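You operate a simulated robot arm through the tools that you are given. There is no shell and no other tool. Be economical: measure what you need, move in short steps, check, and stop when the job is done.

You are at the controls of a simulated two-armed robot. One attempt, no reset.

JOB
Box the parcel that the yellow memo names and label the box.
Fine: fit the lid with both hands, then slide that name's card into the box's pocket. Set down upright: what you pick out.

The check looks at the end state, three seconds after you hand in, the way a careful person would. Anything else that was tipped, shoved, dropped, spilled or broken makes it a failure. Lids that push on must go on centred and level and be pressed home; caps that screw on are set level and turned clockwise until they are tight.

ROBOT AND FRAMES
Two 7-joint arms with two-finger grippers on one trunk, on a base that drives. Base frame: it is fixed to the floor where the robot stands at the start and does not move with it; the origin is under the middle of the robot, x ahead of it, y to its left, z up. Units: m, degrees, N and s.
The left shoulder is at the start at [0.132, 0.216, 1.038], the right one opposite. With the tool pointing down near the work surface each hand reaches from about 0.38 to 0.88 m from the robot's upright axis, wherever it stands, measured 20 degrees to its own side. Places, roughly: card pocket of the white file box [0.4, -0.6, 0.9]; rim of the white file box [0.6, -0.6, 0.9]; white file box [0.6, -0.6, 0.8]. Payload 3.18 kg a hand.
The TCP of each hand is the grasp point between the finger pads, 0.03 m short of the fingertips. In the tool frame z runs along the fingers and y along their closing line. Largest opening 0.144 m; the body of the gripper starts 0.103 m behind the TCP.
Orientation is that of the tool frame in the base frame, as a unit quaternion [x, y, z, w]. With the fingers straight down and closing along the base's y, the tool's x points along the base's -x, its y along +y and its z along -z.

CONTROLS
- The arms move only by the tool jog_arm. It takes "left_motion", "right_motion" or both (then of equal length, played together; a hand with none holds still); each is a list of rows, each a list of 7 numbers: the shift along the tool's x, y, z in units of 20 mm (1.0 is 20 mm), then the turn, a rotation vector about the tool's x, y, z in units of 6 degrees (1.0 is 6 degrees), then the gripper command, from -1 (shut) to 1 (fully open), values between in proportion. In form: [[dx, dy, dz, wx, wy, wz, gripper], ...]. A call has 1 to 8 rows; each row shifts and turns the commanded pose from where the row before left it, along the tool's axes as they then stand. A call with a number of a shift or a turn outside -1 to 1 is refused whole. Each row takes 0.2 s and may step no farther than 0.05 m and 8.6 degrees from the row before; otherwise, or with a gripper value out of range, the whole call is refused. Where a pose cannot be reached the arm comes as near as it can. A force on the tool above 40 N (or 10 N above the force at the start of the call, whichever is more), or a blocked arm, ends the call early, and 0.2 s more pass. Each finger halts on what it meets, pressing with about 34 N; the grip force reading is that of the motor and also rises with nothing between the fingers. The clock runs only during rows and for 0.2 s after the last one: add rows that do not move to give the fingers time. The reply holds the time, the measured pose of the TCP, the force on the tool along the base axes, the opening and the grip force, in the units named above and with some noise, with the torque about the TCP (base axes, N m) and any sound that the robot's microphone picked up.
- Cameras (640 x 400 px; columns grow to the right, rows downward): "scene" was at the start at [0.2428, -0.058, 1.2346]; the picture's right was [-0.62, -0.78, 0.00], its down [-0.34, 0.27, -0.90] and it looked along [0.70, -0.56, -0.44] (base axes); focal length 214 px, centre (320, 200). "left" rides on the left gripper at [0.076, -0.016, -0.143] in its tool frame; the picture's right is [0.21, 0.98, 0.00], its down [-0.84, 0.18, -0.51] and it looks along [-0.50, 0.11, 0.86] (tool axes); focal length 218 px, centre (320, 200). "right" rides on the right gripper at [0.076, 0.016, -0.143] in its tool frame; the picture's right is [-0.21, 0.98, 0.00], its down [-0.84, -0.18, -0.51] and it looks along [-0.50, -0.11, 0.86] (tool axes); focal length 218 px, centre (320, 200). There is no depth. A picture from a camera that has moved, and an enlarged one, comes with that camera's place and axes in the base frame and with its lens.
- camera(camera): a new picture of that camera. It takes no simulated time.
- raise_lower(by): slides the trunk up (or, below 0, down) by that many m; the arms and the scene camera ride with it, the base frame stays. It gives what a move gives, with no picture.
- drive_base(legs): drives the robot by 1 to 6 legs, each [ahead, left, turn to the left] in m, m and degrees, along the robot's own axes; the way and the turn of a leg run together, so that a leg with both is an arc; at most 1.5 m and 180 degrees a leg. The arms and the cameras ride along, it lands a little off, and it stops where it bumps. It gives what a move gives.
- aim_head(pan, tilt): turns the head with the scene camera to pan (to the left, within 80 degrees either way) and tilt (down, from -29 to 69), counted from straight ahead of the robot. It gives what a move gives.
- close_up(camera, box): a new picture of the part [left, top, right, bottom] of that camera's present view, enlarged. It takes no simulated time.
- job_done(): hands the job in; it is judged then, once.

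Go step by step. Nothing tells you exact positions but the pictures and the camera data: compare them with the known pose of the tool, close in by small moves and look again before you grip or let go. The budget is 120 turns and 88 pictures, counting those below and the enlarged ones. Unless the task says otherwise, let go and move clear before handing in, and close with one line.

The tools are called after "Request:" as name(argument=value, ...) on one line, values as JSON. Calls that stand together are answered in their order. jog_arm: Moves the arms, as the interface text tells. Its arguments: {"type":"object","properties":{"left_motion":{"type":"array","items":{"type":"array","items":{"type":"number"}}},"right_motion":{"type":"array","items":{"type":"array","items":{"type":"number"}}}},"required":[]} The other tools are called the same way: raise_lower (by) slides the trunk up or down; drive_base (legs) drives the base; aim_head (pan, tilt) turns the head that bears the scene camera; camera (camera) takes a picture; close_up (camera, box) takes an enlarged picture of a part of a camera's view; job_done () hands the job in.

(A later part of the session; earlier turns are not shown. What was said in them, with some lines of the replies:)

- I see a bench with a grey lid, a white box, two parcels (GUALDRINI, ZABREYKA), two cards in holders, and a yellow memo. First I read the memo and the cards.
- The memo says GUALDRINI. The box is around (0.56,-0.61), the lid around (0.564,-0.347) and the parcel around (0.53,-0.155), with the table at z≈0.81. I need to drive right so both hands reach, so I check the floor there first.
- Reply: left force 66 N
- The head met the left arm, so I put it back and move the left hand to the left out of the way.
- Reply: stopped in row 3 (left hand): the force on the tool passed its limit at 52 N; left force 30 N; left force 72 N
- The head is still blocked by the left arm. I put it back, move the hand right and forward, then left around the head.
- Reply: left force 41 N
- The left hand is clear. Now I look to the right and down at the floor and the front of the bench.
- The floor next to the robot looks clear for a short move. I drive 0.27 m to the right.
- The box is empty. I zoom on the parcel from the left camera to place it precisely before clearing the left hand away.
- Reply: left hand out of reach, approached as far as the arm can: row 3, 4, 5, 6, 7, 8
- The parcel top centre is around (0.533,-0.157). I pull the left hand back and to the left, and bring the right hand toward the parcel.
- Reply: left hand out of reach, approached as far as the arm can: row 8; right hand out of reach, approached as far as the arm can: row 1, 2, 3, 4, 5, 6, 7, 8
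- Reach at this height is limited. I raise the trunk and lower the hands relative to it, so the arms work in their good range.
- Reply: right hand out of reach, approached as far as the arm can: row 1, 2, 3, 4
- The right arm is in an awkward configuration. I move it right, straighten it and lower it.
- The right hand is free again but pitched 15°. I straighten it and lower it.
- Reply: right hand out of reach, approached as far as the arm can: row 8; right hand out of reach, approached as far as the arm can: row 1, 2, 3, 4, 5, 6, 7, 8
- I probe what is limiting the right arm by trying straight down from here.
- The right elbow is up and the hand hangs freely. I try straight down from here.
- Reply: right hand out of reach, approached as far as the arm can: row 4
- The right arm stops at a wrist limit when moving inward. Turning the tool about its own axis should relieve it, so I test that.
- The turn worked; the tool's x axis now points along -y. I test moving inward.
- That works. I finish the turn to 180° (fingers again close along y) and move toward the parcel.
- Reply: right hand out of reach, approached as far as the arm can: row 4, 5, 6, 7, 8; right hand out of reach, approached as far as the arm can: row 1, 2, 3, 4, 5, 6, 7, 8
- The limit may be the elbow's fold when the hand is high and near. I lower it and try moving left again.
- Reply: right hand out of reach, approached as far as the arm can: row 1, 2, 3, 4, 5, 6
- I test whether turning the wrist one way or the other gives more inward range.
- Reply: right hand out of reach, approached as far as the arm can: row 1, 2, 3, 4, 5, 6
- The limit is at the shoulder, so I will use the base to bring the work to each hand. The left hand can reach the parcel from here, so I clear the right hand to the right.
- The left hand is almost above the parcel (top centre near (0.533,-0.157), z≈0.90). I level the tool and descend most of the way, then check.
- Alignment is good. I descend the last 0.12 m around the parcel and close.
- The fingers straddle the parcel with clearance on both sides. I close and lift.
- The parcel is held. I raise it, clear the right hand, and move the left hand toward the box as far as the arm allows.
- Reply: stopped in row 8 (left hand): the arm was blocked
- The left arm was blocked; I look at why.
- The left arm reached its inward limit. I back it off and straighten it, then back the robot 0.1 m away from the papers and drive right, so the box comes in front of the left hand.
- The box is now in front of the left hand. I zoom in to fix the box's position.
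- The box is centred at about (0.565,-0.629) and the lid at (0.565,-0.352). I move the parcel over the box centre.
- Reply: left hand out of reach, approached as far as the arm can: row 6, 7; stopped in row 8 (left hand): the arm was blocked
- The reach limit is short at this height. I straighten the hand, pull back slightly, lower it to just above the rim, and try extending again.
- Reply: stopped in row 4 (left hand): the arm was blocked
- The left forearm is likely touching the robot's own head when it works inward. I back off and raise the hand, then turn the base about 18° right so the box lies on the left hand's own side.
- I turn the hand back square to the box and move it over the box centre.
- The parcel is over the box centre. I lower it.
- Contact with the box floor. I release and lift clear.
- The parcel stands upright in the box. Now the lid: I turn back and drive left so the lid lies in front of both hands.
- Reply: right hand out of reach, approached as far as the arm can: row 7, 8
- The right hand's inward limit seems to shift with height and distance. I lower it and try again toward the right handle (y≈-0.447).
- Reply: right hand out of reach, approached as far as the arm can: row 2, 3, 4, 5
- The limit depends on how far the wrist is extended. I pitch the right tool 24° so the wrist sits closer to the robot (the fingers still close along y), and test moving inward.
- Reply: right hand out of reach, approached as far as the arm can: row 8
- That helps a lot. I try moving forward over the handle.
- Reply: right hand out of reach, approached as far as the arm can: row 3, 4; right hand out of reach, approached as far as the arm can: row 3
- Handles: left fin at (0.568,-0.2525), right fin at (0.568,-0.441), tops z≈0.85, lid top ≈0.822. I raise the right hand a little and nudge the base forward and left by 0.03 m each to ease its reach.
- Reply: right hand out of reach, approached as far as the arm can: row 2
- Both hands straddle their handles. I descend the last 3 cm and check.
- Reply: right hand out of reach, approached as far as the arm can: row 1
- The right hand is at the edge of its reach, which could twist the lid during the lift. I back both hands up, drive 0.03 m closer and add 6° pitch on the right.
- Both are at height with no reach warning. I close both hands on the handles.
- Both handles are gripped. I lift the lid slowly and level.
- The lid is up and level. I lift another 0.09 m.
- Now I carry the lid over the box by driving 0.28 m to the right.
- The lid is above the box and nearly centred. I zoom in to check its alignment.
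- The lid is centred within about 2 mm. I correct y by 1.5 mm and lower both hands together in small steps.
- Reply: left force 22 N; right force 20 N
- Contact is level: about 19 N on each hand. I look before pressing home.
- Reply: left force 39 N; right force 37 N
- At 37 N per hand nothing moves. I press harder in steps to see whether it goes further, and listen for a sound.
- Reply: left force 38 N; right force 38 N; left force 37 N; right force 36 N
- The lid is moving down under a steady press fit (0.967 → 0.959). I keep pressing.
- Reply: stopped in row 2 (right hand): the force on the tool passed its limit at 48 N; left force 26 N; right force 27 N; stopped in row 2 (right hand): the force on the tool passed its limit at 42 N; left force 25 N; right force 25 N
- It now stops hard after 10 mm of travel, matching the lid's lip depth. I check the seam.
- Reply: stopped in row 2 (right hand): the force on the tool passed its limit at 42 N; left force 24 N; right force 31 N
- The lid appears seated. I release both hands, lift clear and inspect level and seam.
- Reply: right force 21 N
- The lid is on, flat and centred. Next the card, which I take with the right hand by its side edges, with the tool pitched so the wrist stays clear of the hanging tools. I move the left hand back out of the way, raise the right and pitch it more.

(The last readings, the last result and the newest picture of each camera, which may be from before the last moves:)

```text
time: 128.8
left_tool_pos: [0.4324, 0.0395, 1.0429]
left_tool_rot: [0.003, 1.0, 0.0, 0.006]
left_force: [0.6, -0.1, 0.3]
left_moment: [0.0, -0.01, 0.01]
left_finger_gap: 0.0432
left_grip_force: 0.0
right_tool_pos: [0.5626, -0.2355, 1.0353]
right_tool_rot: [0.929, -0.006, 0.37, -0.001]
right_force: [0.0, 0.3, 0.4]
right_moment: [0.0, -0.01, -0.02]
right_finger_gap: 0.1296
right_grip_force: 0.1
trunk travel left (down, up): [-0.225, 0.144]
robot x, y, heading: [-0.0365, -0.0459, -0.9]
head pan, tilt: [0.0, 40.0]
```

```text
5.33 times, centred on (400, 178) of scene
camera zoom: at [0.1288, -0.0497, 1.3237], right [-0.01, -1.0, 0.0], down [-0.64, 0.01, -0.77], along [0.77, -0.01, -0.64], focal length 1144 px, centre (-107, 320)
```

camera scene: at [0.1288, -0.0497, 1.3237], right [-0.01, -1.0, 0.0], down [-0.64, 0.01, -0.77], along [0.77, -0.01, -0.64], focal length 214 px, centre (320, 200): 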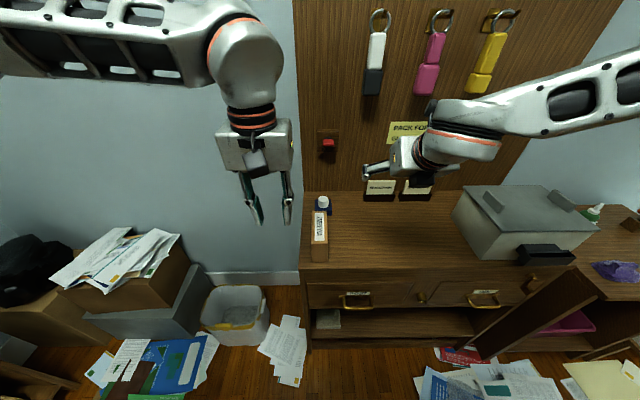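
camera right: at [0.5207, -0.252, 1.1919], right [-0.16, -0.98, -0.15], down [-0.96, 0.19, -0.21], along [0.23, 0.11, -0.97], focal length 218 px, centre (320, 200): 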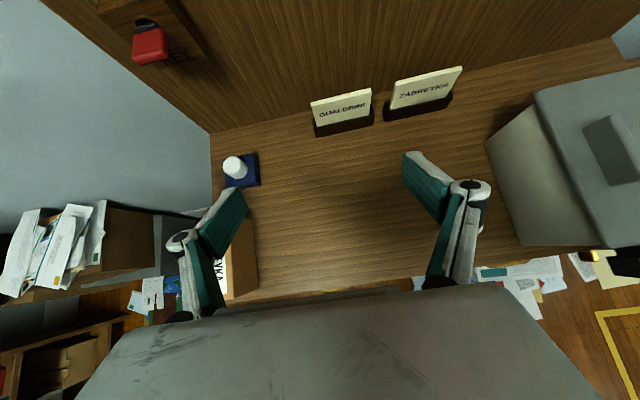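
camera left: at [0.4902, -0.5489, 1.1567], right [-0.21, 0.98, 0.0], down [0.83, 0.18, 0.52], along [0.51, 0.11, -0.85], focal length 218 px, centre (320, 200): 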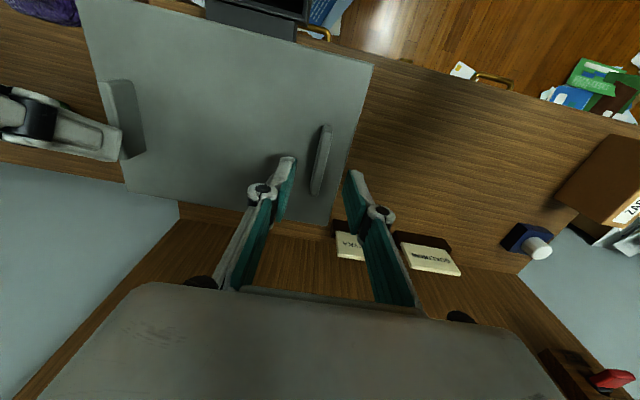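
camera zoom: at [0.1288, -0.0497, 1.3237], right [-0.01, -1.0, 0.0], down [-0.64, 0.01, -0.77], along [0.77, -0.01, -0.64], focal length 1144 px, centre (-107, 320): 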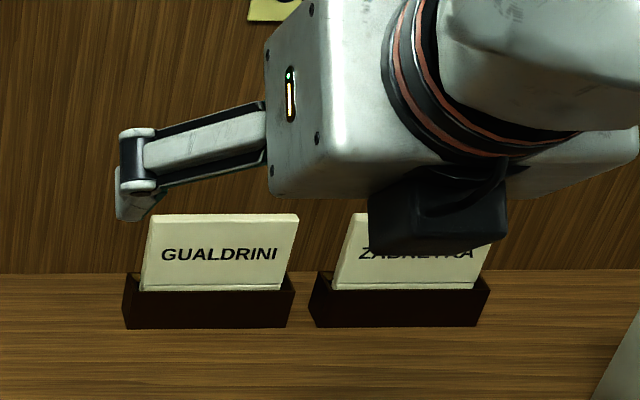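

The lid sits level with an even seam. The GUALDRINI card's top edge is near (0.75,-0.281,0.888), it is 0.095 m wide and leans back about 17°. I drive a bit closer and bring the right hand to a pre-grasp in front of it.

Request:
drive_base(legs=[[0.08, 0, 0.8]])

Request:
jog_arm(right_motion=[[-0.4, 0.46, 0.81, 0, 0, 0, 0.56], [-0.4, 0.46, 0.81, 0, 0, 0, 0.56], [-0.4, 0.46, 0.81, 0, 0, 0, 0.56], [-0.4, 0.46, 0.81, 0, 0, 0, 0.56], [-0.4, 0.46, 0.81, 0, 0, 0, 0.56], [0, 0, 0, 0, 0, 0, 0.56]])

Request:
camera(camera="right")

Request:
close_up(camera="scene", box=[340, 100, 500, 200])

```text
time: 129.9
left_tool_pos: [0.5111, 0.0446, 1.0429]
left_tool_rot: [-0.004, 1.0, 0.001, 0.007]
left_force: [1.3, 0.3, -0.9]
left_moment: [-0.01, 0.07, -0.03]
left_finger_gap: 0.0432
left_grip_force: 0.1
right_tool_pos: [0.6442, -0.2283, 1.0352]
right_tool_rot: [0.929, 0.0, 0.37, -0.003]
right_force: [-0.2, 1.0, -0.3]
right_moment: [0.0, 0.0, -0.01]
right_finger_gap: 0.1295
right_grip_force: 0.0
trunk travel left (down, up): [-0.225, 0.144]
robot x, y, heading: [0.0462, -0.0473, -0.1]
head pan, tilt: [0.0, 40.0]
```

```text
time: 131.3
left_tool_pos: [0.5104, 0.0448, 1.042]
left_tool_rot: [-0.005, 1.0, 0.001, 0.006]
left_force: [-0.5, 0.4, 0.4]
left_moment: [-0.02, 0.02, -0.02]
left_finger_gap: 0.043
left_grip_force: 0.0
right_tool_pos: [0.6723, -0.2738, 0.9496]
right_tool_rot: [0.928, 0.001, 0.371, -0.004]
right_force: [0.7, -0.1, 0.8]
right_moment: [-0.02, 0.0, 0.0]
right_finger_gap: 0.1124
right_grip_force: 0.1
trunk travel left (down, up): [-0.225, 0.144]
robot x, y, heading: [0.0463, -0.0492, -0.0]
head pan, tilt: [0.0, 40.0]
```

```text
23 pictures are left
camera right: at [0.6296, -0.2902, 1.1057], right [-0.15, -0.98, -0.15], down [-0.96, 0.18, -0.21], along [0.23, 0.11, -0.97], focal length 218 px, centre (320, 200)
```

right: 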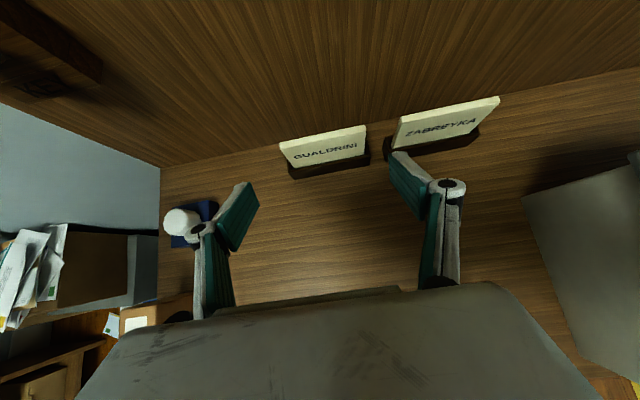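

```text
4.00 times, centred on (420, 150) of scene
camera zoom: at [0.2071, -0.048, 1.3238], right [0.0, -1.0, 0.0], down [-0.64, 0.0, -0.77], along [0.77, 0.0, -0.64], focal length 858 px, centre (-80, 400)
```

zoom: 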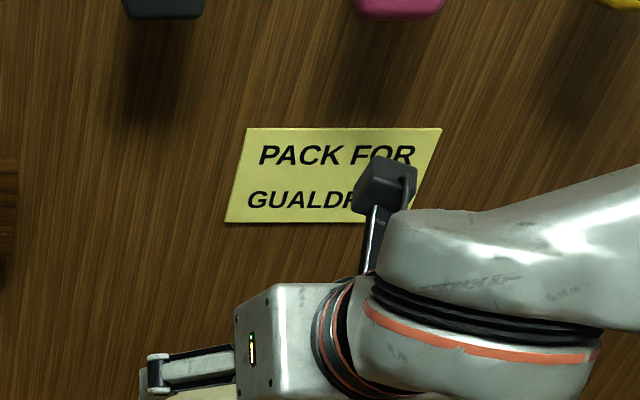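

The card centre is at y≈-0.2795. I correct y and advance along the tool axis most of the way, then check.

Request:
jog_arm(right_motion=[[0, 0.28, 0.5, 0, 0, 0, 0.56], [0, 0, 1, 0, 0, 0, 0.56], [0, 0, 1, 0, 0, 0, 0.56], [0, 0, 1, 0, 0, 0, 0.56], [0, 0, 0, 0, 0, 0, 0.56]])

Request:
camera(camera="right")

Request:
close_up(camera="scene", box=[330, 140, 450, 215])

```text
time: 132.5
left_tool_pos: [0.5096, 0.0455, 1.0433]
left_tool_rot: [-0.005, 1.0, 0.0, 0.009]
left_force: [0.3, 0.0, 0.0]
left_moment: [0.0, -0.01, 0.0]
left_finger_gap: 0.0432
left_grip_force: 0.1
right_tool_pos: [0.7196, -0.2783, 0.8986]
right_tool_rot: [0.929, 0.001, 0.371, -0.004]
right_force: [0.1, 0.4, 0.2]
right_moment: [0.0, -0.02, 0.01]
right_finger_gap: 0.1119
right_grip_force: 0.0
trunk travel left (down, up): [-0.225, 0.144]
robot x, y, heading: [0.0447, -0.0498, -0.2]
head pan, tilt: [0.0, 40.0]
```

```text
21 pictures are left
camera right: at [0.6768, -0.295, 1.0545], right [-0.15, -0.98, -0.15], down [-0.96, 0.18, -0.21], along [0.23, 0.11, -0.97], focal length 218 px, centre (320, 200)
```

right: 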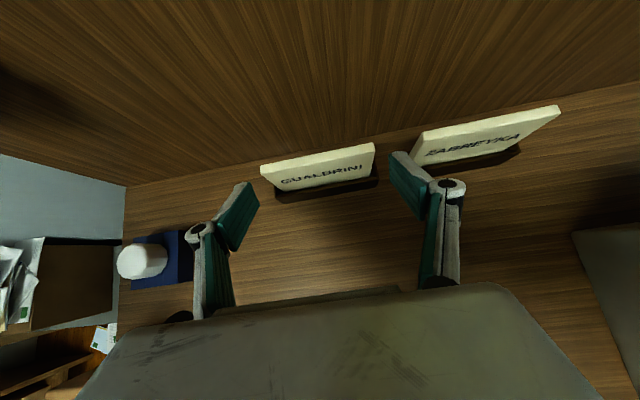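

```text
5.33 times, centred on (390, 178) of scene
camera zoom: at [0.207, -0.0482, 1.3238], right [0.0, -1.0, 0.0], down [-0.64, 0.0, -0.77], along [0.77, 0.0, -0.64], focal length 1144 px, centre (-53, 320)
```

zoom: 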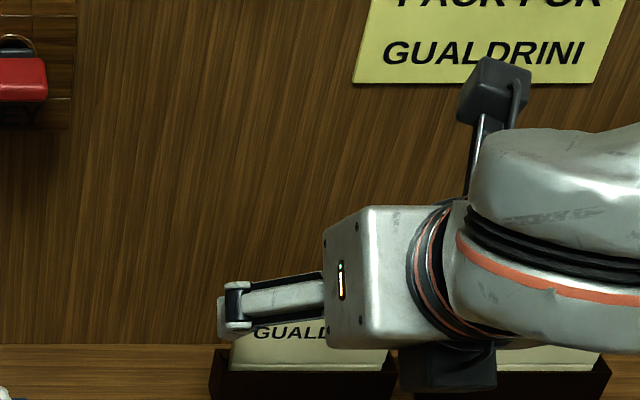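

Request:
jog_arm(right_motion=[[0, 0, 0.7, 0, 0, 0, 0.56], [0, 0, 0.7, 0, 0, 0, 0.56], [0, 0, 0, 0, 0, 0, 0.56]])

Request:
close_up(camera="right", box=[200, 110, 460, 270])

```text
time: 133.3
left_tool_pos: [0.5107, 0.0455, 1.0428]
left_tool_rot: [-0.004, 1.0, 0.001, 0.007]
left_force: [-0.2, 0.1, -1.3]
left_moment: [0.01, -0.03, 0.0]
left_finger_gap: 0.0435
left_grip_force: 0.1
right_tool_pos: [0.7379, -0.2789, 0.8775]
right_tool_rot: [0.929, 0.001, 0.37, -0.004]
right_force: [0.3, -0.7, -0.1]
right_moment: [0.0, 0.01, 0.01]
right_finger_gap: 0.1123
right_grip_force: 0.1
trunk travel left (down, up): [-0.225, 0.144]
robot x, y, heading: [0.0471, -0.0467, -0.3]
head pan, tilt: [0.0, 40.0]
```

```text
2.46 times, centred on (330, 190) of right
camera zoom: at [0.6959, -0.2948, 1.0341], right [-0.15, -0.98, -0.15], down [-0.96, 0.18, -0.21], along [0.23, 0.11, -0.97], focal length 537 px, centre (295, 225)
```

zoom: 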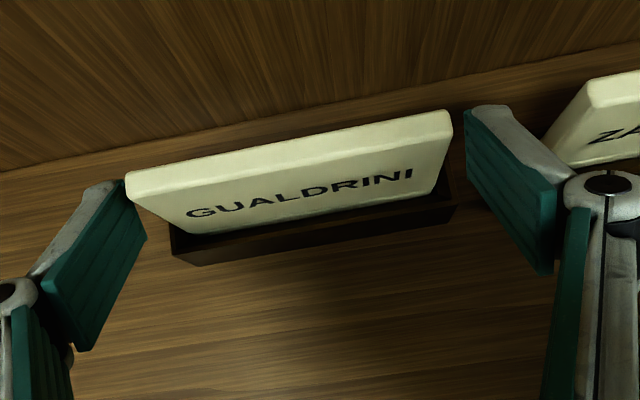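

The fingers flank the card's side edges. I close on it.

Request:
jog_arm(right_motion=[[0, 0, 0, 0, 0, 0, 0.4], [0, 0, 0, 0, 0, 0, 0.2], [0, 0, 0, 0, 0, 0, 0.2], [0, 0, 0, 0, 0, 0, 0.2]])

Request:
close_up(camera="right", box=[200, 110, 460, 270])

```text
time: 134.3
left_tool_pos: [0.5102, 0.0449, 1.0428]
left_tool_rot: [-0.005, 1.0, 0.0, 0.007]
left_force: [-0.3, 0.0, 0.7]
left_moment: [-0.01, 0.0, -0.02]
left_finger_gap: 0.0434
left_grip_force: 0.0
right_tool_pos: [0.7382, -0.2783, 0.8775]
right_tool_rot: [0.929, 0.001, 0.37, -0.004]
right_force: [-1.4, 0.1, 0.3]
right_moment: [-0.03, 0.02, 0.01]
right_finger_gap: 0.0969
right_grip_force: 34.1
trunk travel left (down, up): [-0.225, 0.144]
robot x, y, heading: [0.0455, -0.0474, -0.3]
head pan, tilt: [0.0, 40.0]
```

```text
2.46 times, centred on (330, 190) of right
camera zoom: at [0.6959, -0.2947, 1.034], right [-0.15, -0.98, -0.15], down [-0.96, 0.18, -0.21], along [0.23, 0.11, -0.97], focal length 537 px, centre (295, 225)
```

zoom: 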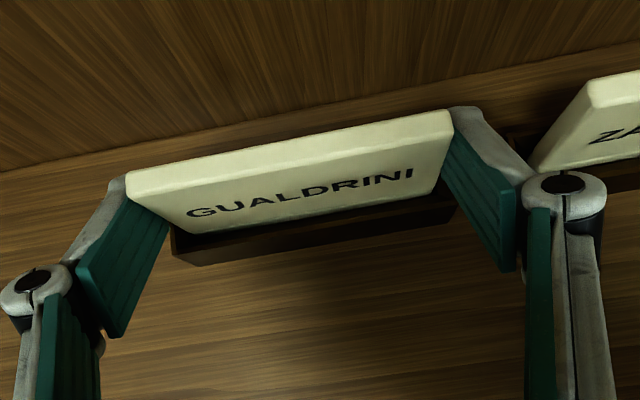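

Gripped at 0.097 m. I draw it out along its own tilt.

Request:
jog_arm(right_motion=[[0.43, 0, -0.25, 0, 0, 0, 0], [0.43, 0, -0.25, 0, 0, 0, 0], [0.43, 0, -0.25, 0, 0, 0, 0], [0.43, 0, -0.25, 0, 0, 0, 0], [0, 0, 0, 0, 0, 0, 0]])

Request:
close_up(camera="right", box=[200, 110, 460, 270])

```text
time: 135.5
left_tool_pos: [0.5099, 0.0436, 1.0424]
left_tool_rot: [-0.004, 1.0, 0.001, 0.008]
left_force: [-0.6, -0.1, 0.2]
left_moment: [-0.03, -0.01, -0.02]
left_finger_gap: 0.0434
left_grip_force: 0.2
right_tool_pos: [0.7511, -0.2802, 0.9159]
right_tool_rot: [0.928, 0.001, 0.372, -0.004]
right_force: [-0.2, 0.5, 0.1]
right_moment: [0.01, -0.03, -0.03]
right_finger_gap: 0.0964
right_grip_force: 34.0
trunk travel left (down, up): [-0.225, 0.144]
robot x, y, heading: [0.0486, -0.0486, 0.2]
head pan, tilt: [0.0, 40.0]
```

```text
2.46 times, centred on (330, 190) of right
camera zoom: at [0.7077, -0.2964, 1.0726], right [-0.15, -0.98, -0.15], down [-0.96, 0.18, -0.21], along [0.23, 0.11, -0.97], focal length 537 px, centre (295, 225)
```

zoom: 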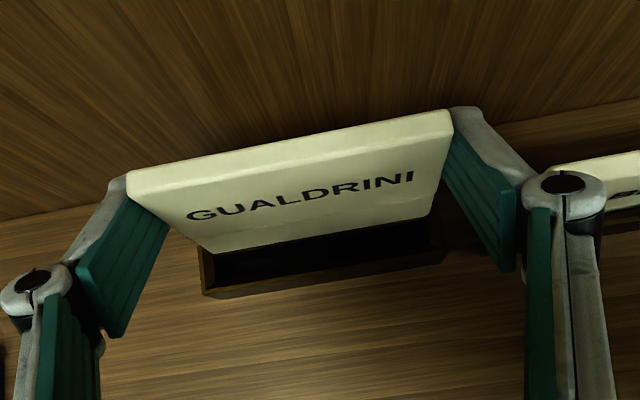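

The card is out of its holder. I raise it further and retreat from the wall.

Request:
jog_arm(right_motion=[[0.69, 0, -0.725, 0, 0, 0, 0], [0.69, 0, -0.725, 0, 0, 0, 0], [0.69, 0, -0.725, 0, 0, 0, 0], [-0.725, 0, -0.688, 0, 0, 0, 0], [-0.725, 0, -0.688, 0, 0, 0, 0], [-0.725, 0, -0.688, 0, 0, 0, 0], [-0.725, 0, -0.688, 0, 0, 0, 0], [-0.725, 0, -0.688, 0, 0, 0, 0]])

Request:
jog_arm(right_motion=[[-0.725, 0, -0.688, 0, 0, 0, 0], [-0.725, 0, -0.688, 0, 0, 0, 0], [-0.725, 0, -0.688, 0, 0, 0, 0], [-0.725, 0, -0.688, 0, 0, 0, 0]])

Request:
close_up(camera="scene", box=[320, 120, 480, 260])

```text
time: 137.3
left_tool_pos: [0.5097, 0.045, 1.0431]
left_tool_rot: [-0.004, 1.0, 0.0, 0.008]
left_force: [-0.2, 0.2, -0.5]
left_moment: [-0.02, 0.01, 0.01]
left_finger_gap: 0.0429
left_grip_force: 0.0
right_tool_pos: [0.6492, -0.28, 0.9767]
right_tool_rot: [0.928, 0.001, 0.372, -0.004]
right_force: [-0.1, 0.1, 0.0]
right_moment: [-0.03, -0.02, 0.0]
right_finger_gap: 0.0966
right_grip_force: 34.0
trunk travel left (down, up): [-0.225, 0.144]
robot x, y, heading: [0.0451, -0.0454, -0.3]
head pan, tilt: [0.0, 40.0]
```

```text
time: 138.3
left_tool_pos: [0.5092, 0.0447, 1.0441]
left_tool_rot: [-0.004, 1.0, 0.0, 0.007]
left_force: [-0.3, -0.1, 0.0]
left_moment: [-0.03, -0.01, -0.03]
left_finger_gap: 0.0431
left_grip_force: 0.1
right_tool_pos: [0.5691, -0.2798, 0.9762]
right_tool_rot: [0.929, 0.001, 0.371, -0.004]
right_force: [0.8, 0.5, -0.3]
right_moment: [-0.01, 0.01, 0.0]
right_finger_gap: 0.0966
right_grip_force: 33.9
trunk travel left (down, up): [-0.225, 0.144]
robot x, y, heading: [0.0468, -0.0485, 0.0]
head pan, tilt: [0.0, 40.0]
```

```text
2.86 times, centred on (400, 190) of scene
camera zoom: at [0.2072, -0.0482, 1.3237], right [0.0, -1.0, 0.0], down [-0.64, 0.0, -0.77], along [0.77, 0.0, -0.64], focal length 613 px, centre (91, 229)
```

zoom: 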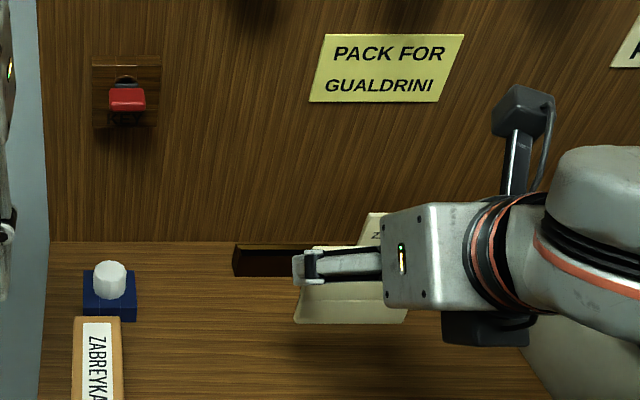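

The card is securely held. I back the robot off and drive right so the pocket lies ahead of the right hand, then pitch the card to near vertical.

Request:
drive_base(legs=[[-0.2, 0, 0], [0, -0.35, 0]])

Request:
jog_arm(right_motion=[[0, 0, 0, 0, 1, 0, 0], [0, 0, 0, 0, 1, 0, 0], [0, 0, 0, 0, 1, 0, 0], [0, 0, 0, 0, 0.7, 0, 0], [0, 0, 0, 0, 0, 0, 0]])

Request:
camera(camera="scene")

Request:
camera(camera="right")

```text
time: 143.1
left_tool_pos: [0.3124, -0.3065, 1.0433]
left_tool_rot: [-0.003, 1.0, 0.0, 0.008]
left_force: [-0.6, -0.1, -0.8]
left_moment: [-0.02, -0.01, 0.04]
left_finger_gap: 0.0432
left_grip_force: 0.1
right_tool_pos: [0.3722, -0.6299, 0.9751]
right_tool_rot: [0.929, 0.0, 0.37, -0.003]
right_force: [-0.5, 0.5, -0.4]
right_moment: [0.0, 0.03, -0.01]
right_finger_gap: 0.0965
right_grip_force: 34.3
trunk travel left (down, up): [-0.225, 0.144]
robot x, y, heading: [-0.1552, -0.3978, -0.0]
head pan, tilt: [0.0, 40.0]
```

```text
time: 144.3
left_tool_pos: [0.3136, -0.3057, 1.0417]
left_tool_rot: [-0.003, 1.0, -0.001, 0.006]
left_force: [0.5, -0.1, 0.3]
left_moment: [0.01, 0.02, -0.01]
left_finger_gap: 0.0432
left_grip_force: 0.1
right_tool_pos: [0.4119, -0.6142, 1.0815]
right_tool_rot: [0.845, -0.003, 0.534, -0.001]
right_force: [0.0, 0.1, -0.1]
right_moment: [0.04, -0.04, 0.04]
right_finger_gap: 0.0967
right_grip_force: 33.9
right hand out of reach, approached as far as the arm can: row 1, 2, 3, 4
trunk travel left (down, up): [-0.225, 0.144]
robot x, y, heading: [-0.1533, -0.3962, 0.0]
head pan, tilt: [0.0, 40.0]
```

```text
15 pictures are left
camera scene: at [0.0106, -0.3993, 1.3236], right [0.0, -1.0, 0.0], down [-0.64, 0.0, -0.77], along [0.77, 0.0, -0.64], focal length 214 px, centre (320, 200)
```

scene: 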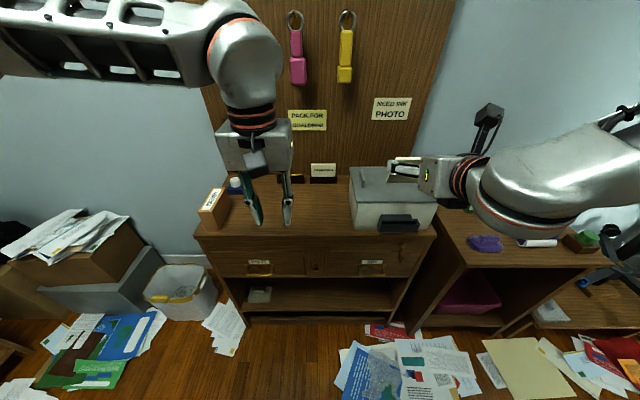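

```text
14 pictures are left
camera right: at [0.3167, -0.6283, 1.2113], right [-0.09, -0.98, -0.19], down [-0.82, 0.18, -0.54], along [0.57, 0.11, -0.82], focal length 218 px, centre (320, 200)
```

right: 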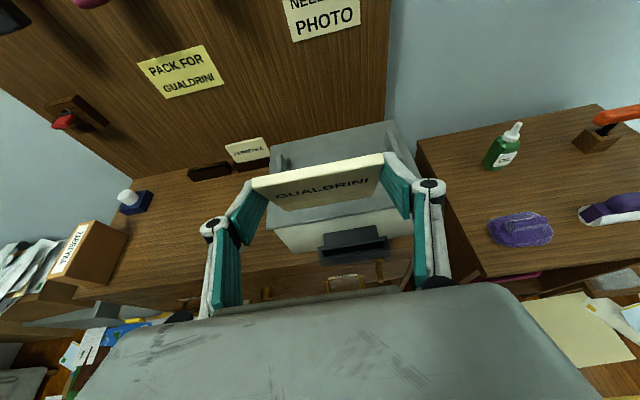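

The hand is too close to the body for this pitch. I back off another 0.15 m, then move the hand down and forward toward the pocket.

Request:
drive_base(legs=[[-0.15, 0, 0]])

Request:
jog_arm(right_motion=[[0.43, 0, 0.9, 0, 0, 0, 0], [0.43, 0, 0.9, 0, 0, 0, 0], [0.43, 0, 0.9, 0, 0, 0, 0], [0.43, 0, 0.9, 0, 0, 0, 0], [0.43, 0, 0.9, 0, 0, 0, 0], [-0.9, 0, 0.43, 0, 0, 0, 0], [-0.9, 0, 0.43, 0, 0, 0, 0], [-0.9, 0, 0.43, 0, 0, 0, 0]])

```text
time: 145.7
left_tool_pos: [0.1635, -0.304, 1.043]
left_tool_rot: [-0.005, 1.0, 0.0, 0.008]
left_force: [0.0, 0.6, -0.1]
left_moment: [0.0, -0.06, 0.0]
left_finger_gap: 0.0436
left_grip_force: 0.2
right_tool_pos: [0.2631, -0.6106, 1.0822]
right_tool_rot: [0.845, -0.001, 0.534, -0.002]
right_force: [0.3, -0.2, -0.2]
right_moment: [-0.03, 0.04, 0.0]
right_finger_gap: 0.0967
right_grip_force: 34.2
trunk travel left (down, up): [-0.225, 0.144]
robot x, y, heading: [-0.2965, -0.399, 0.0]
head pan, tilt: [0.0, 40.0]
```

```text
time: 147.5
left_tool_pos: [0.1646, -0.3052, 1.0421]
left_tool_rot: [-0.006, 1.0, 0.0, 0.007]
left_force: [0.4, 0.0, 0.0]
left_moment: [0.01, -0.01, 0.0]
left_finger_gap: 0.0432
left_grip_force: 0.1
right_tool_pos: [0.3741, -0.6105, 1.0561]
right_tool_rot: [0.849, -0.001, 0.528, -0.002]
right_force: [0.4, -0.1, -0.1]
right_moment: [-0.01, 0.03, -0.04]
right_finger_gap: 0.0966
right_grip_force: 34.2
right hand out of reach, approached as far as the arm can: row 7, 8
trunk travel left (down, up): [-0.225, 0.144]
robot x, y, heading: [-0.3035, -0.3978, -0.1]
head pan, tilt: [0.0, 40.0]
```

The arm can't get lower at this pitch, so I lower the trunk to bring both hands down.

Request:
raise_lower(by=-0.1)

Request:
close_up(camera="scene", box=[300, 100, 500, 225])

```text
time: 148.8
left_tool_pos: [0.1628, -0.306, 0.9452]
left_tool_rot: [-0.006, 1.0, 0.0, 0.009]
left_force: [0.4, 0.5, 0.6]
left_moment: [-0.02, -0.05, 0.01]
left_finger_gap: 0.0431
left_grip_force: 0.0
right_tool_pos: [0.3802, -0.6095, 0.782]
right_tool_rot: [0.918, -0.001, 0.397, -0.002]
right_force: [-0.6, -0.4, 0.4]
right_moment: [0.01, 0.02, 0.0]
right_finger_gap: 0.0969
right_grip_force: 33.9
trunk travel left (down, up): [-0.125, 0.244]
robot x, y, heading: [-0.3001, -0.3984, -0.0]
head pan, tilt: [0.0, 40.0]
```

```text
3.20 times, centred on (400, 162) of scene
camera zoom: at [-0.0456, -0.3983, 1.2135], right [0.0, -1.0, 0.0], down [-0.64, 0.0, -0.77], along [0.77, 0.0, -0.64], focal length 686 px, centre (64, 320)
```

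zoom: 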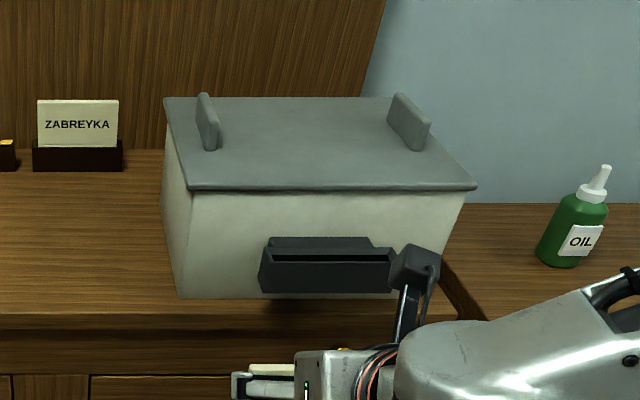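

The trunk move relaxed the right arm to 47° pitch and lowered it more than expected, but it's free in front of the bench with the card still gripped. I back off and raise it.

Request:
jog_arm(right_motion=[[-0.68, 0, -0.73, 0, 0, 0, 0], [-0.68, 0, -0.73, 0, 0, 0, 0], [0.73, 0, -0.685, 0, 0, 0, 0], [0.73, 0, -0.685, 0, 0, 0, 0], [0.73, 0, -0.685, 0, 0, 0, 0], [0.73, 0, -0.685, 0, 0, 0, 0], [0.73, 0, -0.685, 0, 0, 0, 0], [0.73, 0, -0.685, 0, 0, 0, 0]])

Request:
jog_arm(right_motion=[[0.73, 0, -0.685, 0, 0, 0, 0], [0.73, 0, -0.685, 0, 0, 0, 0], [0.73, 0, -0.685, 0, 0, 0, 0], [0, 0, 0, 0, 1, 0, 0], [0, 0, 0, 0, 1, 0, 0], [0, 0, 0, 0, 1, 0, 0], [0, 0, 0, 0, 0.5, 0, 0]])

```text
time: 150.6
left_tool_pos: [0.1649, -0.3044, 0.9432]
left_tool_rot: [-0.005, 1.0, 0.001, 0.008]
left_force: [0.1, -0.3, -0.2]
left_moment: [0.0, 0.0, -0.02]
left_finger_gap: 0.043
left_grip_force: 0.1
right_tool_pos: [0.3467, -0.6117, 0.9141]
right_tool_rot: [0.918, -0.002, 0.396, -0.001]
right_force: [0.2, 0.0, 0.1]
right_moment: [0.01, -0.01, 0.0]
right_finger_gap: 0.0968
right_grip_force: 34.0
right hand out of reach, approached as far as the arm can: row 1, 2
trunk travel left (down, up): [-0.125, 0.244]
robot x, y, heading: [-0.3009, -0.3961, 0.1]
head pan, tilt: [0.0, 40.0]
```

```text
time: 152.2
left_tool_pos: [0.1649, -0.3055, 0.9421]
left_tool_rot: [-0.005, 1.0, 0.001, 0.007]
left_force: [0.5, -0.7, -0.5]
left_moment: [0.04, 0.0, 0.0]
left_finger_gap: 0.0432
left_grip_force: 0.1
right_tool_pos: [0.3486, -0.6137, 0.9726]
right_tool_rot: [0.846, -0.002, 0.534, -0.002]
right_force: [0.2, -0.4, 0.3]
right_moment: [0.01, -0.02, 0.02]
right_finger_gap: 0.0967
right_grip_force: 34.9
right hand out of reach, approached as far as the arm can: row 7
trunk travel left (down, up): [-0.125, 0.244]
robot x, y, heading: [-0.298, -0.4007, 0.1]
head pan, tilt: [0.0, 40.0]
```

The pitch is now 64.6° at z=0.973. I look at the card relative to the pocket.

Request:
close_up(camera="scene", box=[310, 120, 470, 220])

Request:
close_up(camera="right", box=[180, 90, 470, 290])

```text
4.00 times, centred on (390, 170) of scene
camera zoom: at [-0.0435, -0.399, 1.2126], right [0.0, -1.0, 0.0], down [-0.64, 0.0, -0.77], along [0.77, 0.0, -0.64], focal length 858 px, centre (40, 320)
```

zoom: 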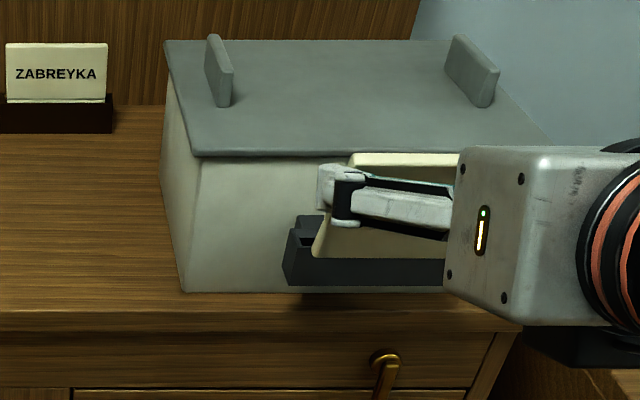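

```text
2.00 times, centred on (325, 190) of right
camera zoom: at [0.2526, -0.6281, 1.1034], right [-0.09, -0.98, -0.19], down [-0.82, 0.18, -0.54], along [0.56, 0.11, -0.82], focal length 436 px, centre (310, 220)
```

zoom: 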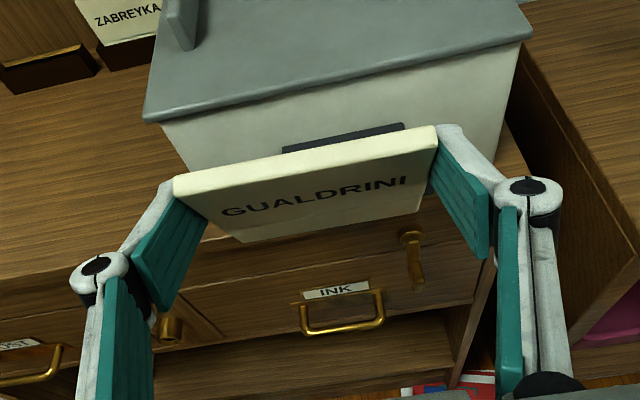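

Measured from both cameras, the card leans about 15° toward the robot now, and the slot is centred near (0.439,-0.627) with its top at z≈0.876. I rotate back 14° to make the card vertical and adjust y.

Request:
jog_arm(right_motion=[[0, 0.33, 0, 0, -0.8, 0, 0], [0, 0.33, 0, 0, -0.8, 0, 0], [0, 0, 0, 0, -0.75, 0, 0], [0, 0, 0, 0, 0, 0, 0]])

Request:
close_up(camera="right", box=[180, 70, 470, 270])

```text
time: 153.2
left_tool_pos: [0.1661, -0.3053, 0.9426]
left_tool_rot: [-0.005, 1.0, 0.0, 0.007]
left_force: [0.5, -0.1, -0.3]
left_moment: [0.02, -0.02, 0.01]
left_finger_gap: 0.0431
left_grip_force: 0.0
right_tool_pos: [0.3476, -0.6244, 0.9719]
right_tool_rot: [0.905, -0.002, 0.425, -0.001]
right_force: [0.2, 0.0, 0.7]
right_moment: [0.0, -0.05, -0.01]
right_finger_gap: 0.0964
right_grip_force: 33.8
trunk travel left (down, up): [-0.125, 0.244]
robot x, y, heading: [-0.3023, -0.4024, 0.2]
head pan, tilt: [0.0, 40.0]
```

```text
2.00 times, centred on (325, 170) of right
camera zoom: at [0.2877, -0.6407, 1.1227], right [-0.13, -0.98, -0.16], down [-0.93, 0.18, -0.32], along [0.35, 0.11, -0.93], focal length 436 px, centre (310, 260)
```

zoom: 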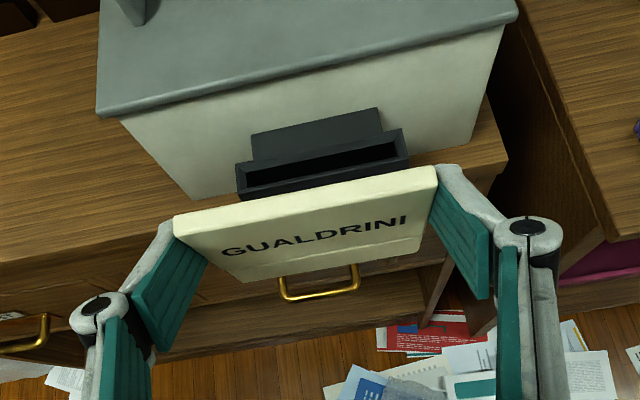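

The slot centre measures (0.445,-0.6275) with its top near z=0.874; the card's lower edge is now clear above it. I move forward over the slot.

Request:
jog_arm(right_motion=[[0.63, 0.04, 0.76, 0, 0, 0, 0], [0.63, 0.04, 0.76, 0, 0, 0, 0], [0.63, 0.04, 0.76, 0, 0, 0, 0], [0.57, 0.04, 0.69, 0, 0, 0, 0], [0, 0, 0, 0, 0, 0, 0]])

Request:
close_up(camera="right", box=[180, 70, 470, 270])

Request:
close_up(camera="scene", box=[330, 120, 450, 200])

```text
time: 154.4
left_tool_pos: [0.1641, -0.3043, 0.9434]
left_tool_rot: [-0.005, 1.0, 0.0, 0.008]
left_force: [-0.4, 0.6, -0.7]
left_moment: [0.01, -0.02, -0.01]
left_finger_gap: 0.0432
left_grip_force: 0.0
right_tool_pos: [0.4245, -0.6282, 0.9721]
right_tool_rot: [0.905, -0.001, 0.425, -0.002]
right_force: [0.1, 0.1, -0.7]
right_moment: [-0.01, 0.04, -0.04]
right_finger_gap: 0.0966
right_grip_force: 34.0
trunk travel left (down, up): [-0.125, 0.244]
robot x, y, heading: [-0.2991, -0.3981, -0.2]
head pan, tilt: [0.0, 40.0]
```

```text
2.00 times, centred on (325, 170) of right
camera zoom: at [0.3641, -0.6435, 1.1228], right [-0.13, -0.98, -0.16], down [-0.93, 0.18, -0.32], along [0.35, 0.11, -0.93], focal length 436 px, centre (310, 260)
```

zoom: 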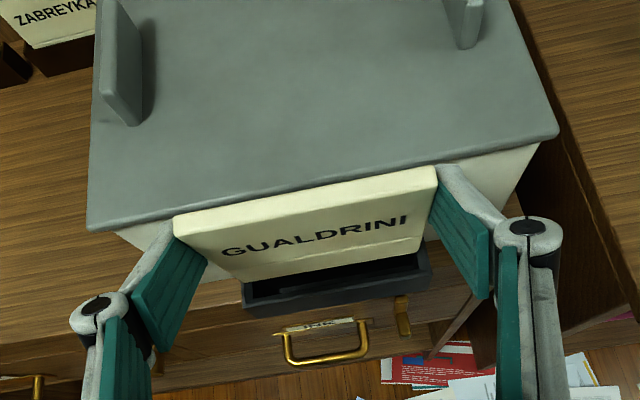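

```text
5.00 times, centred on (390, 160) of scene
camera zoom: at [-0.044, -0.3984, 1.2128], right [0.0, -1.0, 0.0], down [-0.64, 0.0, -0.77], along [0.77, 0.0, -0.64], focal length 1072 px, centre (-30, 400)
```

zoom: 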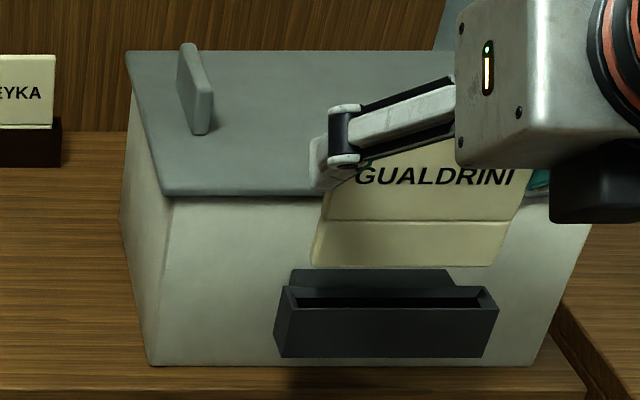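

The card is aligned above the slot. I lower it to the slot mouth.

Request:
jog_arm(right_motion=[[0.064, 0, 0.077, 0, 0, 0, 0], [-0.385, 0, 0.32, 0, 0, 0, 0], [-0.385, 0, 0.32, 0, 0, 0, 0], [-0.27, 0, 0.224, 0, 0, 0, 0], [0, 0, 0, 0, 0, 0, 0]])

Request:
close_up(camera="scene", box=[345, 145, 435, 205])

Request:
close_up(camera="right", box=[220, 130, 420, 260])

```text
time: 155.6
left_tool_pos: [0.1647, -0.3046, 0.9433]
left_tool_rot: [-0.006, 1.0, 0.001, 0.007]
left_force: [0.4, 0.1, 0.9]
left_moment: [0.0, 0.0, -0.02]
left_finger_gap: 0.0431
left_grip_force: 0.1
right_tool_pos: [0.4267, -0.6279, 0.9459]
right_tool_rot: [0.905, -0.002, 0.426, -0.001]
right_force: [-1.0, 0.0, -0.5]
right_moment: [0.01, -0.03, -0.01]
right_finger_gap: 0.0968
right_grip_force: 33.7
trunk travel left (down, up): [-0.125, 0.244]
robot x, y, heading: [-0.3003, -0.3989, -0.0]
head pan, tilt: [0.0, 40.0]
```

```text
6.67 times, centred on (390, 175) of scene
camera zoom: at [-0.0438, -0.3984, 1.2127], right [0.0, -1.0, 0.0], down [-0.64, 0.0, -0.77], along [0.77, 0.0, -0.64], focal length 1430 px, centre (-147, 367)
```

zoom: 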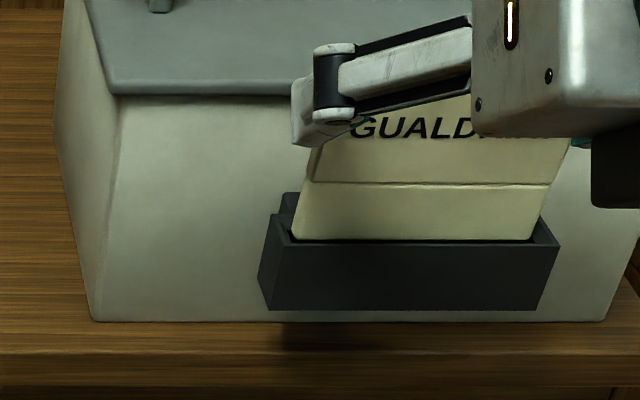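

```text
3.08 times, centred on (320, 195) of right
camera zoom: at [0.3668, -0.6439, 1.0956], right [-0.13, -0.98, -0.16], down [-0.93, 0.18, -0.32], along [0.35, 0.11, -0.93], focal length 672 px, centre (320, 215)
```

zoom: 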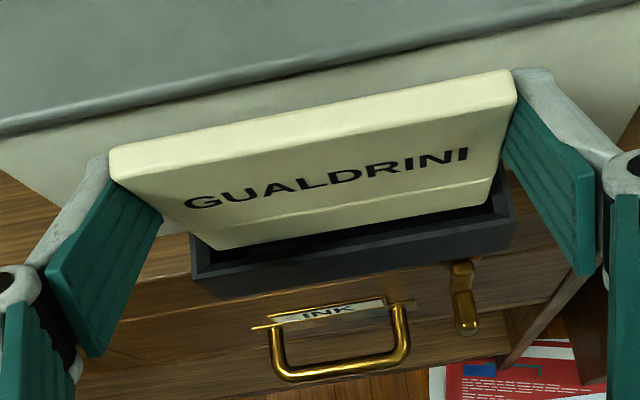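

The card's lower edge is at the slot mouth, slightly toward the back wall. I shift 1.5 mm toward the robot and lower gently.

Request:
jog_arm(right_motion=[[-0.05, 0, -0.06, 0, 0, 0, 0], [-0.15, 0, 0.128, 0, 0, 0, 0], [-0.15, 0, 0.128, 0, 0, 0, 0], [0, 0, 0, 0, 0, 0, 0]])

Request:
jog_arm(right_motion=[[-0.15, 0, 0.128, 0, 0, 0, 0], [-0.15, 0, 0.128, 0, 0, 0, 0], [0, 0, 0, 0, 0, 0, 0]])

Request:
close_up(camera="right", box=[220, 130, 420, 260])

```text
time: 156.6
left_tool_pos: [0.1653, -0.305, 0.9423]
left_tool_rot: [-0.005, 1.0, 0.0, 0.008]
left_force: [0.0, 0.2, 0.0]
left_moment: [0.02, 0.0, 0.02]
left_finger_gap: 0.0432
left_grip_force: 0.0
right_tool_pos: [0.4263, -0.6289, 0.9366]
right_tool_rot: [0.905, -0.002, 0.425, -0.002]
right_force: [-0.4, 0.4, -0.5]
right_moment: [-0.01, -0.01, -0.02]
right_finger_gap: 0.0969
right_grip_force: 34.6
trunk travel left (down, up): [-0.125, 0.244]
robot x, y, heading: [-0.3017, -0.4001, 0.1]
head pan, tilt: [0.0, 40.0]
```

```text
time: 157.4
left_tool_pos: [0.165, -0.3045, 0.9423]
left_tool_rot: [-0.005, 1.0, 0.0, 0.007]
left_force: [0.4, 0.8, -0.1]
left_moment: [-0.02, -0.02, 0.01]
left_finger_gap: 0.0436
left_grip_force: 0.1
right_tool_pos: [0.4255, -0.628, 0.9298]
right_tool_rot: [0.906, -0.001, 0.424, -0.001]
right_force: [0.0, 0.4, 0.7]
right_moment: [-0.01, 0.01, -0.01]
right_finger_gap: 0.0969
right_grip_force: 34.0
trunk travel left (down, up): [-0.125, 0.244]
robot x, y, heading: [-0.2981, -0.3983, 0.3]
head pan, tilt: [0.0, 40.0]
```

```text
3.08 times, centred on (320, 195) of right
camera zoom: at [0.3652, -0.6435, 1.0797], right [-0.13, -0.98, -0.16], down [-0.93, 0.18, -0.32], along [0.35, 0.11, -0.93], focal length 672 px, centre (320, 215)
```

zoom: 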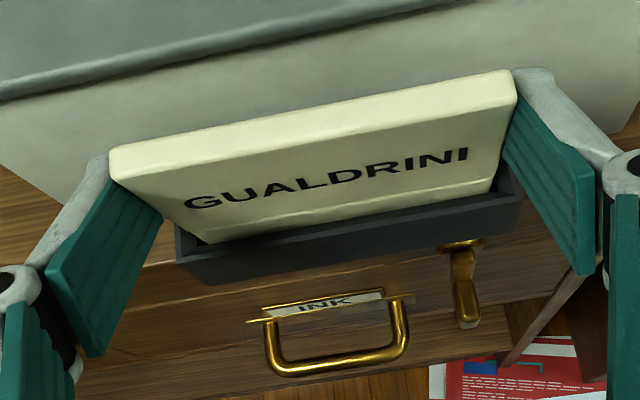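

It is entering the slot without contact force. I continue down.

Request:
jog_arm(right_motion=[[-0.15, 0, 0.128, 0, 0, 0, 0], [-0.15, 0, 0.128, 0, 0, 0, 0], [0, 0, 0, 0, 0, 0, 0]])

Request:
jog_arm(right_motion=[[-0.15, 0, 0.128, 0, 0, 0, 0], [-0.1, 0, 0.085, 0, 0, 0, 0], [0, 0, 0, 0, 0, 0, 0]])

Request:
close_up(camera="scene", box=[345, 145, 435, 205])

```text
time: 158.2
left_tool_pos: [0.1645, -0.3044, 0.9418]
left_tool_rot: [-0.005, 1.0, 0.001, 0.008]
left_force: [-0.2, 0.2, 0.2]
left_moment: [0.0, 0.02, 0.02]
left_finger_gap: 0.0431
left_grip_force: 0.1
right_tool_pos: [0.426, -0.6281, 0.9218]
right_tool_rot: [0.905, -0.002, 0.425, -0.002]
right_force: [-0.3, 0.0, -0.5]
right_moment: [0.0, 0.03, 0.05]
right_finger_gap: 0.0966
right_grip_force: 34.1
trunk travel left (down, up): [-0.125, 0.244]
robot x, y, heading: [-0.2986, -0.3939, 0.1]
head pan, tilt: [0.0, 40.0]
```

```text
time: 159.0
left_tool_pos: [0.1623, -0.3052, 0.9443]
left_tool_rot: [-0.005, 1.0, -0.001, 0.01]
left_force: [-0.2, -0.7, 0.3]
left_moment: [0.0, -0.01, -0.02]
left_finger_gap: 0.0433
left_grip_force: 0.0
right_tool_pos: [0.4269, -0.6278, 0.9216]
right_tool_rot: [0.903, -0.001, 0.429, -0.002]
right_force: [-7.6, -6.3, 20.9]
right_moment: [-0.64, 0.05, 0.06]
right_finger_gap: 0.0968
right_grip_force: 34.1
trunk travel left (down, up): [-0.125, 0.244]
robot x, y, heading: [-0.3, -0.3969, 0.0]
head pan, tilt: [0.0, 40.0]
```

```text
6.67 times, centred on (390, 175) of scene
camera zoom: at [-0.0467, -0.3984, 1.2138], right [0.0, -1.0, 0.0], down [-0.64, 0.0, -0.77], along [0.77, 0.0, -0.64], focal length 1430 px, centre (-147, 367)
```

zoom: 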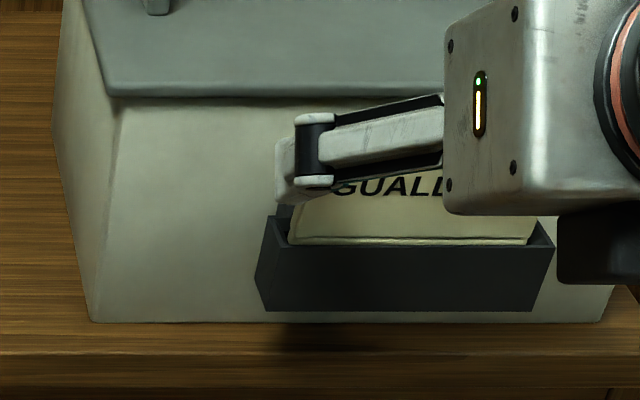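

The card bottomed out with its band at the slot's top edge, fully inserted. I relieve the force and open the fingers.

Request:
jog_arm(right_motion=[[0.15, 0, -0.128, 0, 0, 0, 0.2], [0, 0, 0, 0, 0, 0, 0.45], [0, 0, 0, 0, 0, 0, 0.6], [0, 0, 0, 0, 0, 0, 0.6]])

Request:
jog_arm(right_motion=[[0, 0, -1, 0, 0, 0, 0.6], [0, 0, -1, 0, 0, 0, 0.6], [0, 0, -1, 0, 0, 0, 0.6], [0, 0, -1, 0, 0, 0, 0.6], [0, 0, -1, 0, 0, 0, 0.6]])

Request:
close_up(camera="right", box=[180, 50, 460, 240])

```text
time: 160.0
left_tool_pos: [0.1651, -0.3054, 0.9423]
left_tool_rot: [-0.005, 1.0, -0.001, 0.007]
left_force: [-0.3, -0.3, -0.2]
left_moment: [0.02, 0.02, 0.03]
left_finger_gap: 0.0434
left_grip_force: 0.1
right_tool_pos: [0.4259, -0.6272, 0.9192]
right_tool_rot: [0.905, -0.001, 0.425, -0.002]
right_force: [-0.4, 0.7, 0.3]
right_moment: [0.02, 0.0, 0.0]
right_finger_gap: 0.1153
right_grip_force: 0.0
trunk travel left (down, up): [-0.125, 0.244]
robot x, y, heading: [-0.2996, -0.4004, -0.1]
head pan, tilt: [0.0, 40.0]
```

```text
time: 161.2
left_tool_pos: [0.1642, -0.3058, 0.9432]
left_tool_rot: [-0.006, 1.0, 0.001, 0.008]
left_force: [-0.4, -0.6, -0.9]
left_moment: [0.02, -0.02, -0.01]
left_finger_gap: 0.0431
left_grip_force: 0.1
right_tool_pos: [0.35, -0.6278, 0.9838]
right_tool_rot: [0.905, -0.002, 0.426, -0.002]
right_force: [-0.1, 0.2, 0.2]
right_moment: [0.0, -0.04, 0.04]
right_finger_gap: 0.1152
right_grip_force: 0.2
trunk travel left (down, up): [-0.125, 0.244]
robot x, y, heading: [-0.2999, -0.3988, 0.1]
head pan, tilt: [0.0, 40.0]
```

```text
2.11 times, centred on (320, 145) of right
camera zoom: at [0.2887, -0.6429, 1.1339], right [-0.13, -0.98, -0.16], down [-0.93, 0.18, -0.32], along [0.35, 0.11, -0.93], focal length 460 px, centre (320, 316)
```

zoom: 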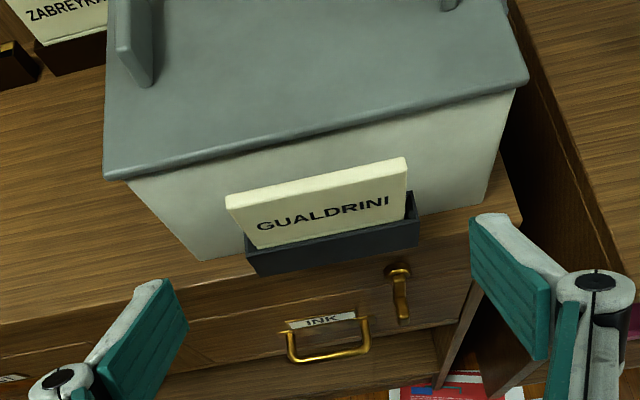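

The card stands in the pocket. I back away and make one last check of the lid and surroundings.

Request:
drive_base(legs=[[-0.1, 0, 0]])

Request:
close_up(camera="scene", box=[200, 60, 500, 240])

```text
time: 162.3
left_tool_pos: [0.0674, -0.3033, 0.943]
left_tool_rot: [-0.007, 1.0, 0.0, 0.007]
left_force: [0.5, 0.3, 0.5]
left_moment: [0.02, -0.02, 0.01]
left_finger_gap: 0.043
left_grip_force: 0.0
right_tool_pos: [0.253, -0.6265, 0.9826]
right_tool_rot: [0.905, -0.001, 0.425, -0.001]
right_force: [-0.9, -0.4, 0.7]
right_moment: [0.0, -0.01, 0.04]
right_finger_gap: 0.1151
right_grip_force: 0.1
trunk travel left (down, up): [-0.125, 0.244]
robot x, y, heading: [-0.3989, -0.399, 0.4]
head pan, tilt: [0.0, 40.0]
```

```text
2.13 times, centred on (350, 150) of scene
camera zoom: at [-0.1418, -0.3982, 1.2126], right [0.0, -1.0, 0.0], down [-0.64, 0.0, -0.77], along [0.77, 0.0, -0.64], focal length 458 px, centre (256, 307)
```

zoom: 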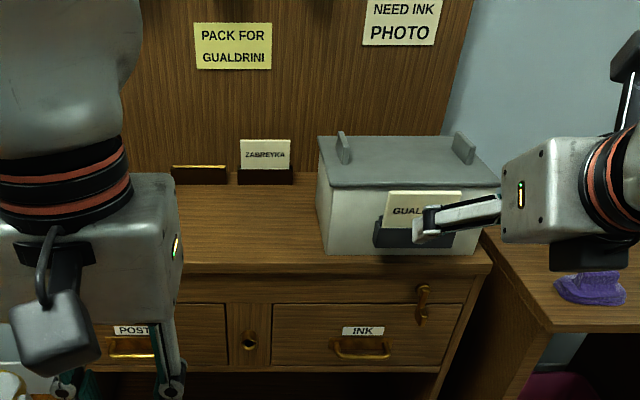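

The lid is level and seated, the GUALDRINI card is in the pocket, and everything else in view is in place. I hand in.

Request:
job_done()

```text
The job is handed in.
```

The GUALDRINI parcel stands upright in the white box. The lid is pressed on level with both hands, and the GUALDRINI card is in the box's pocket. I handed the job in but got no verdict back.
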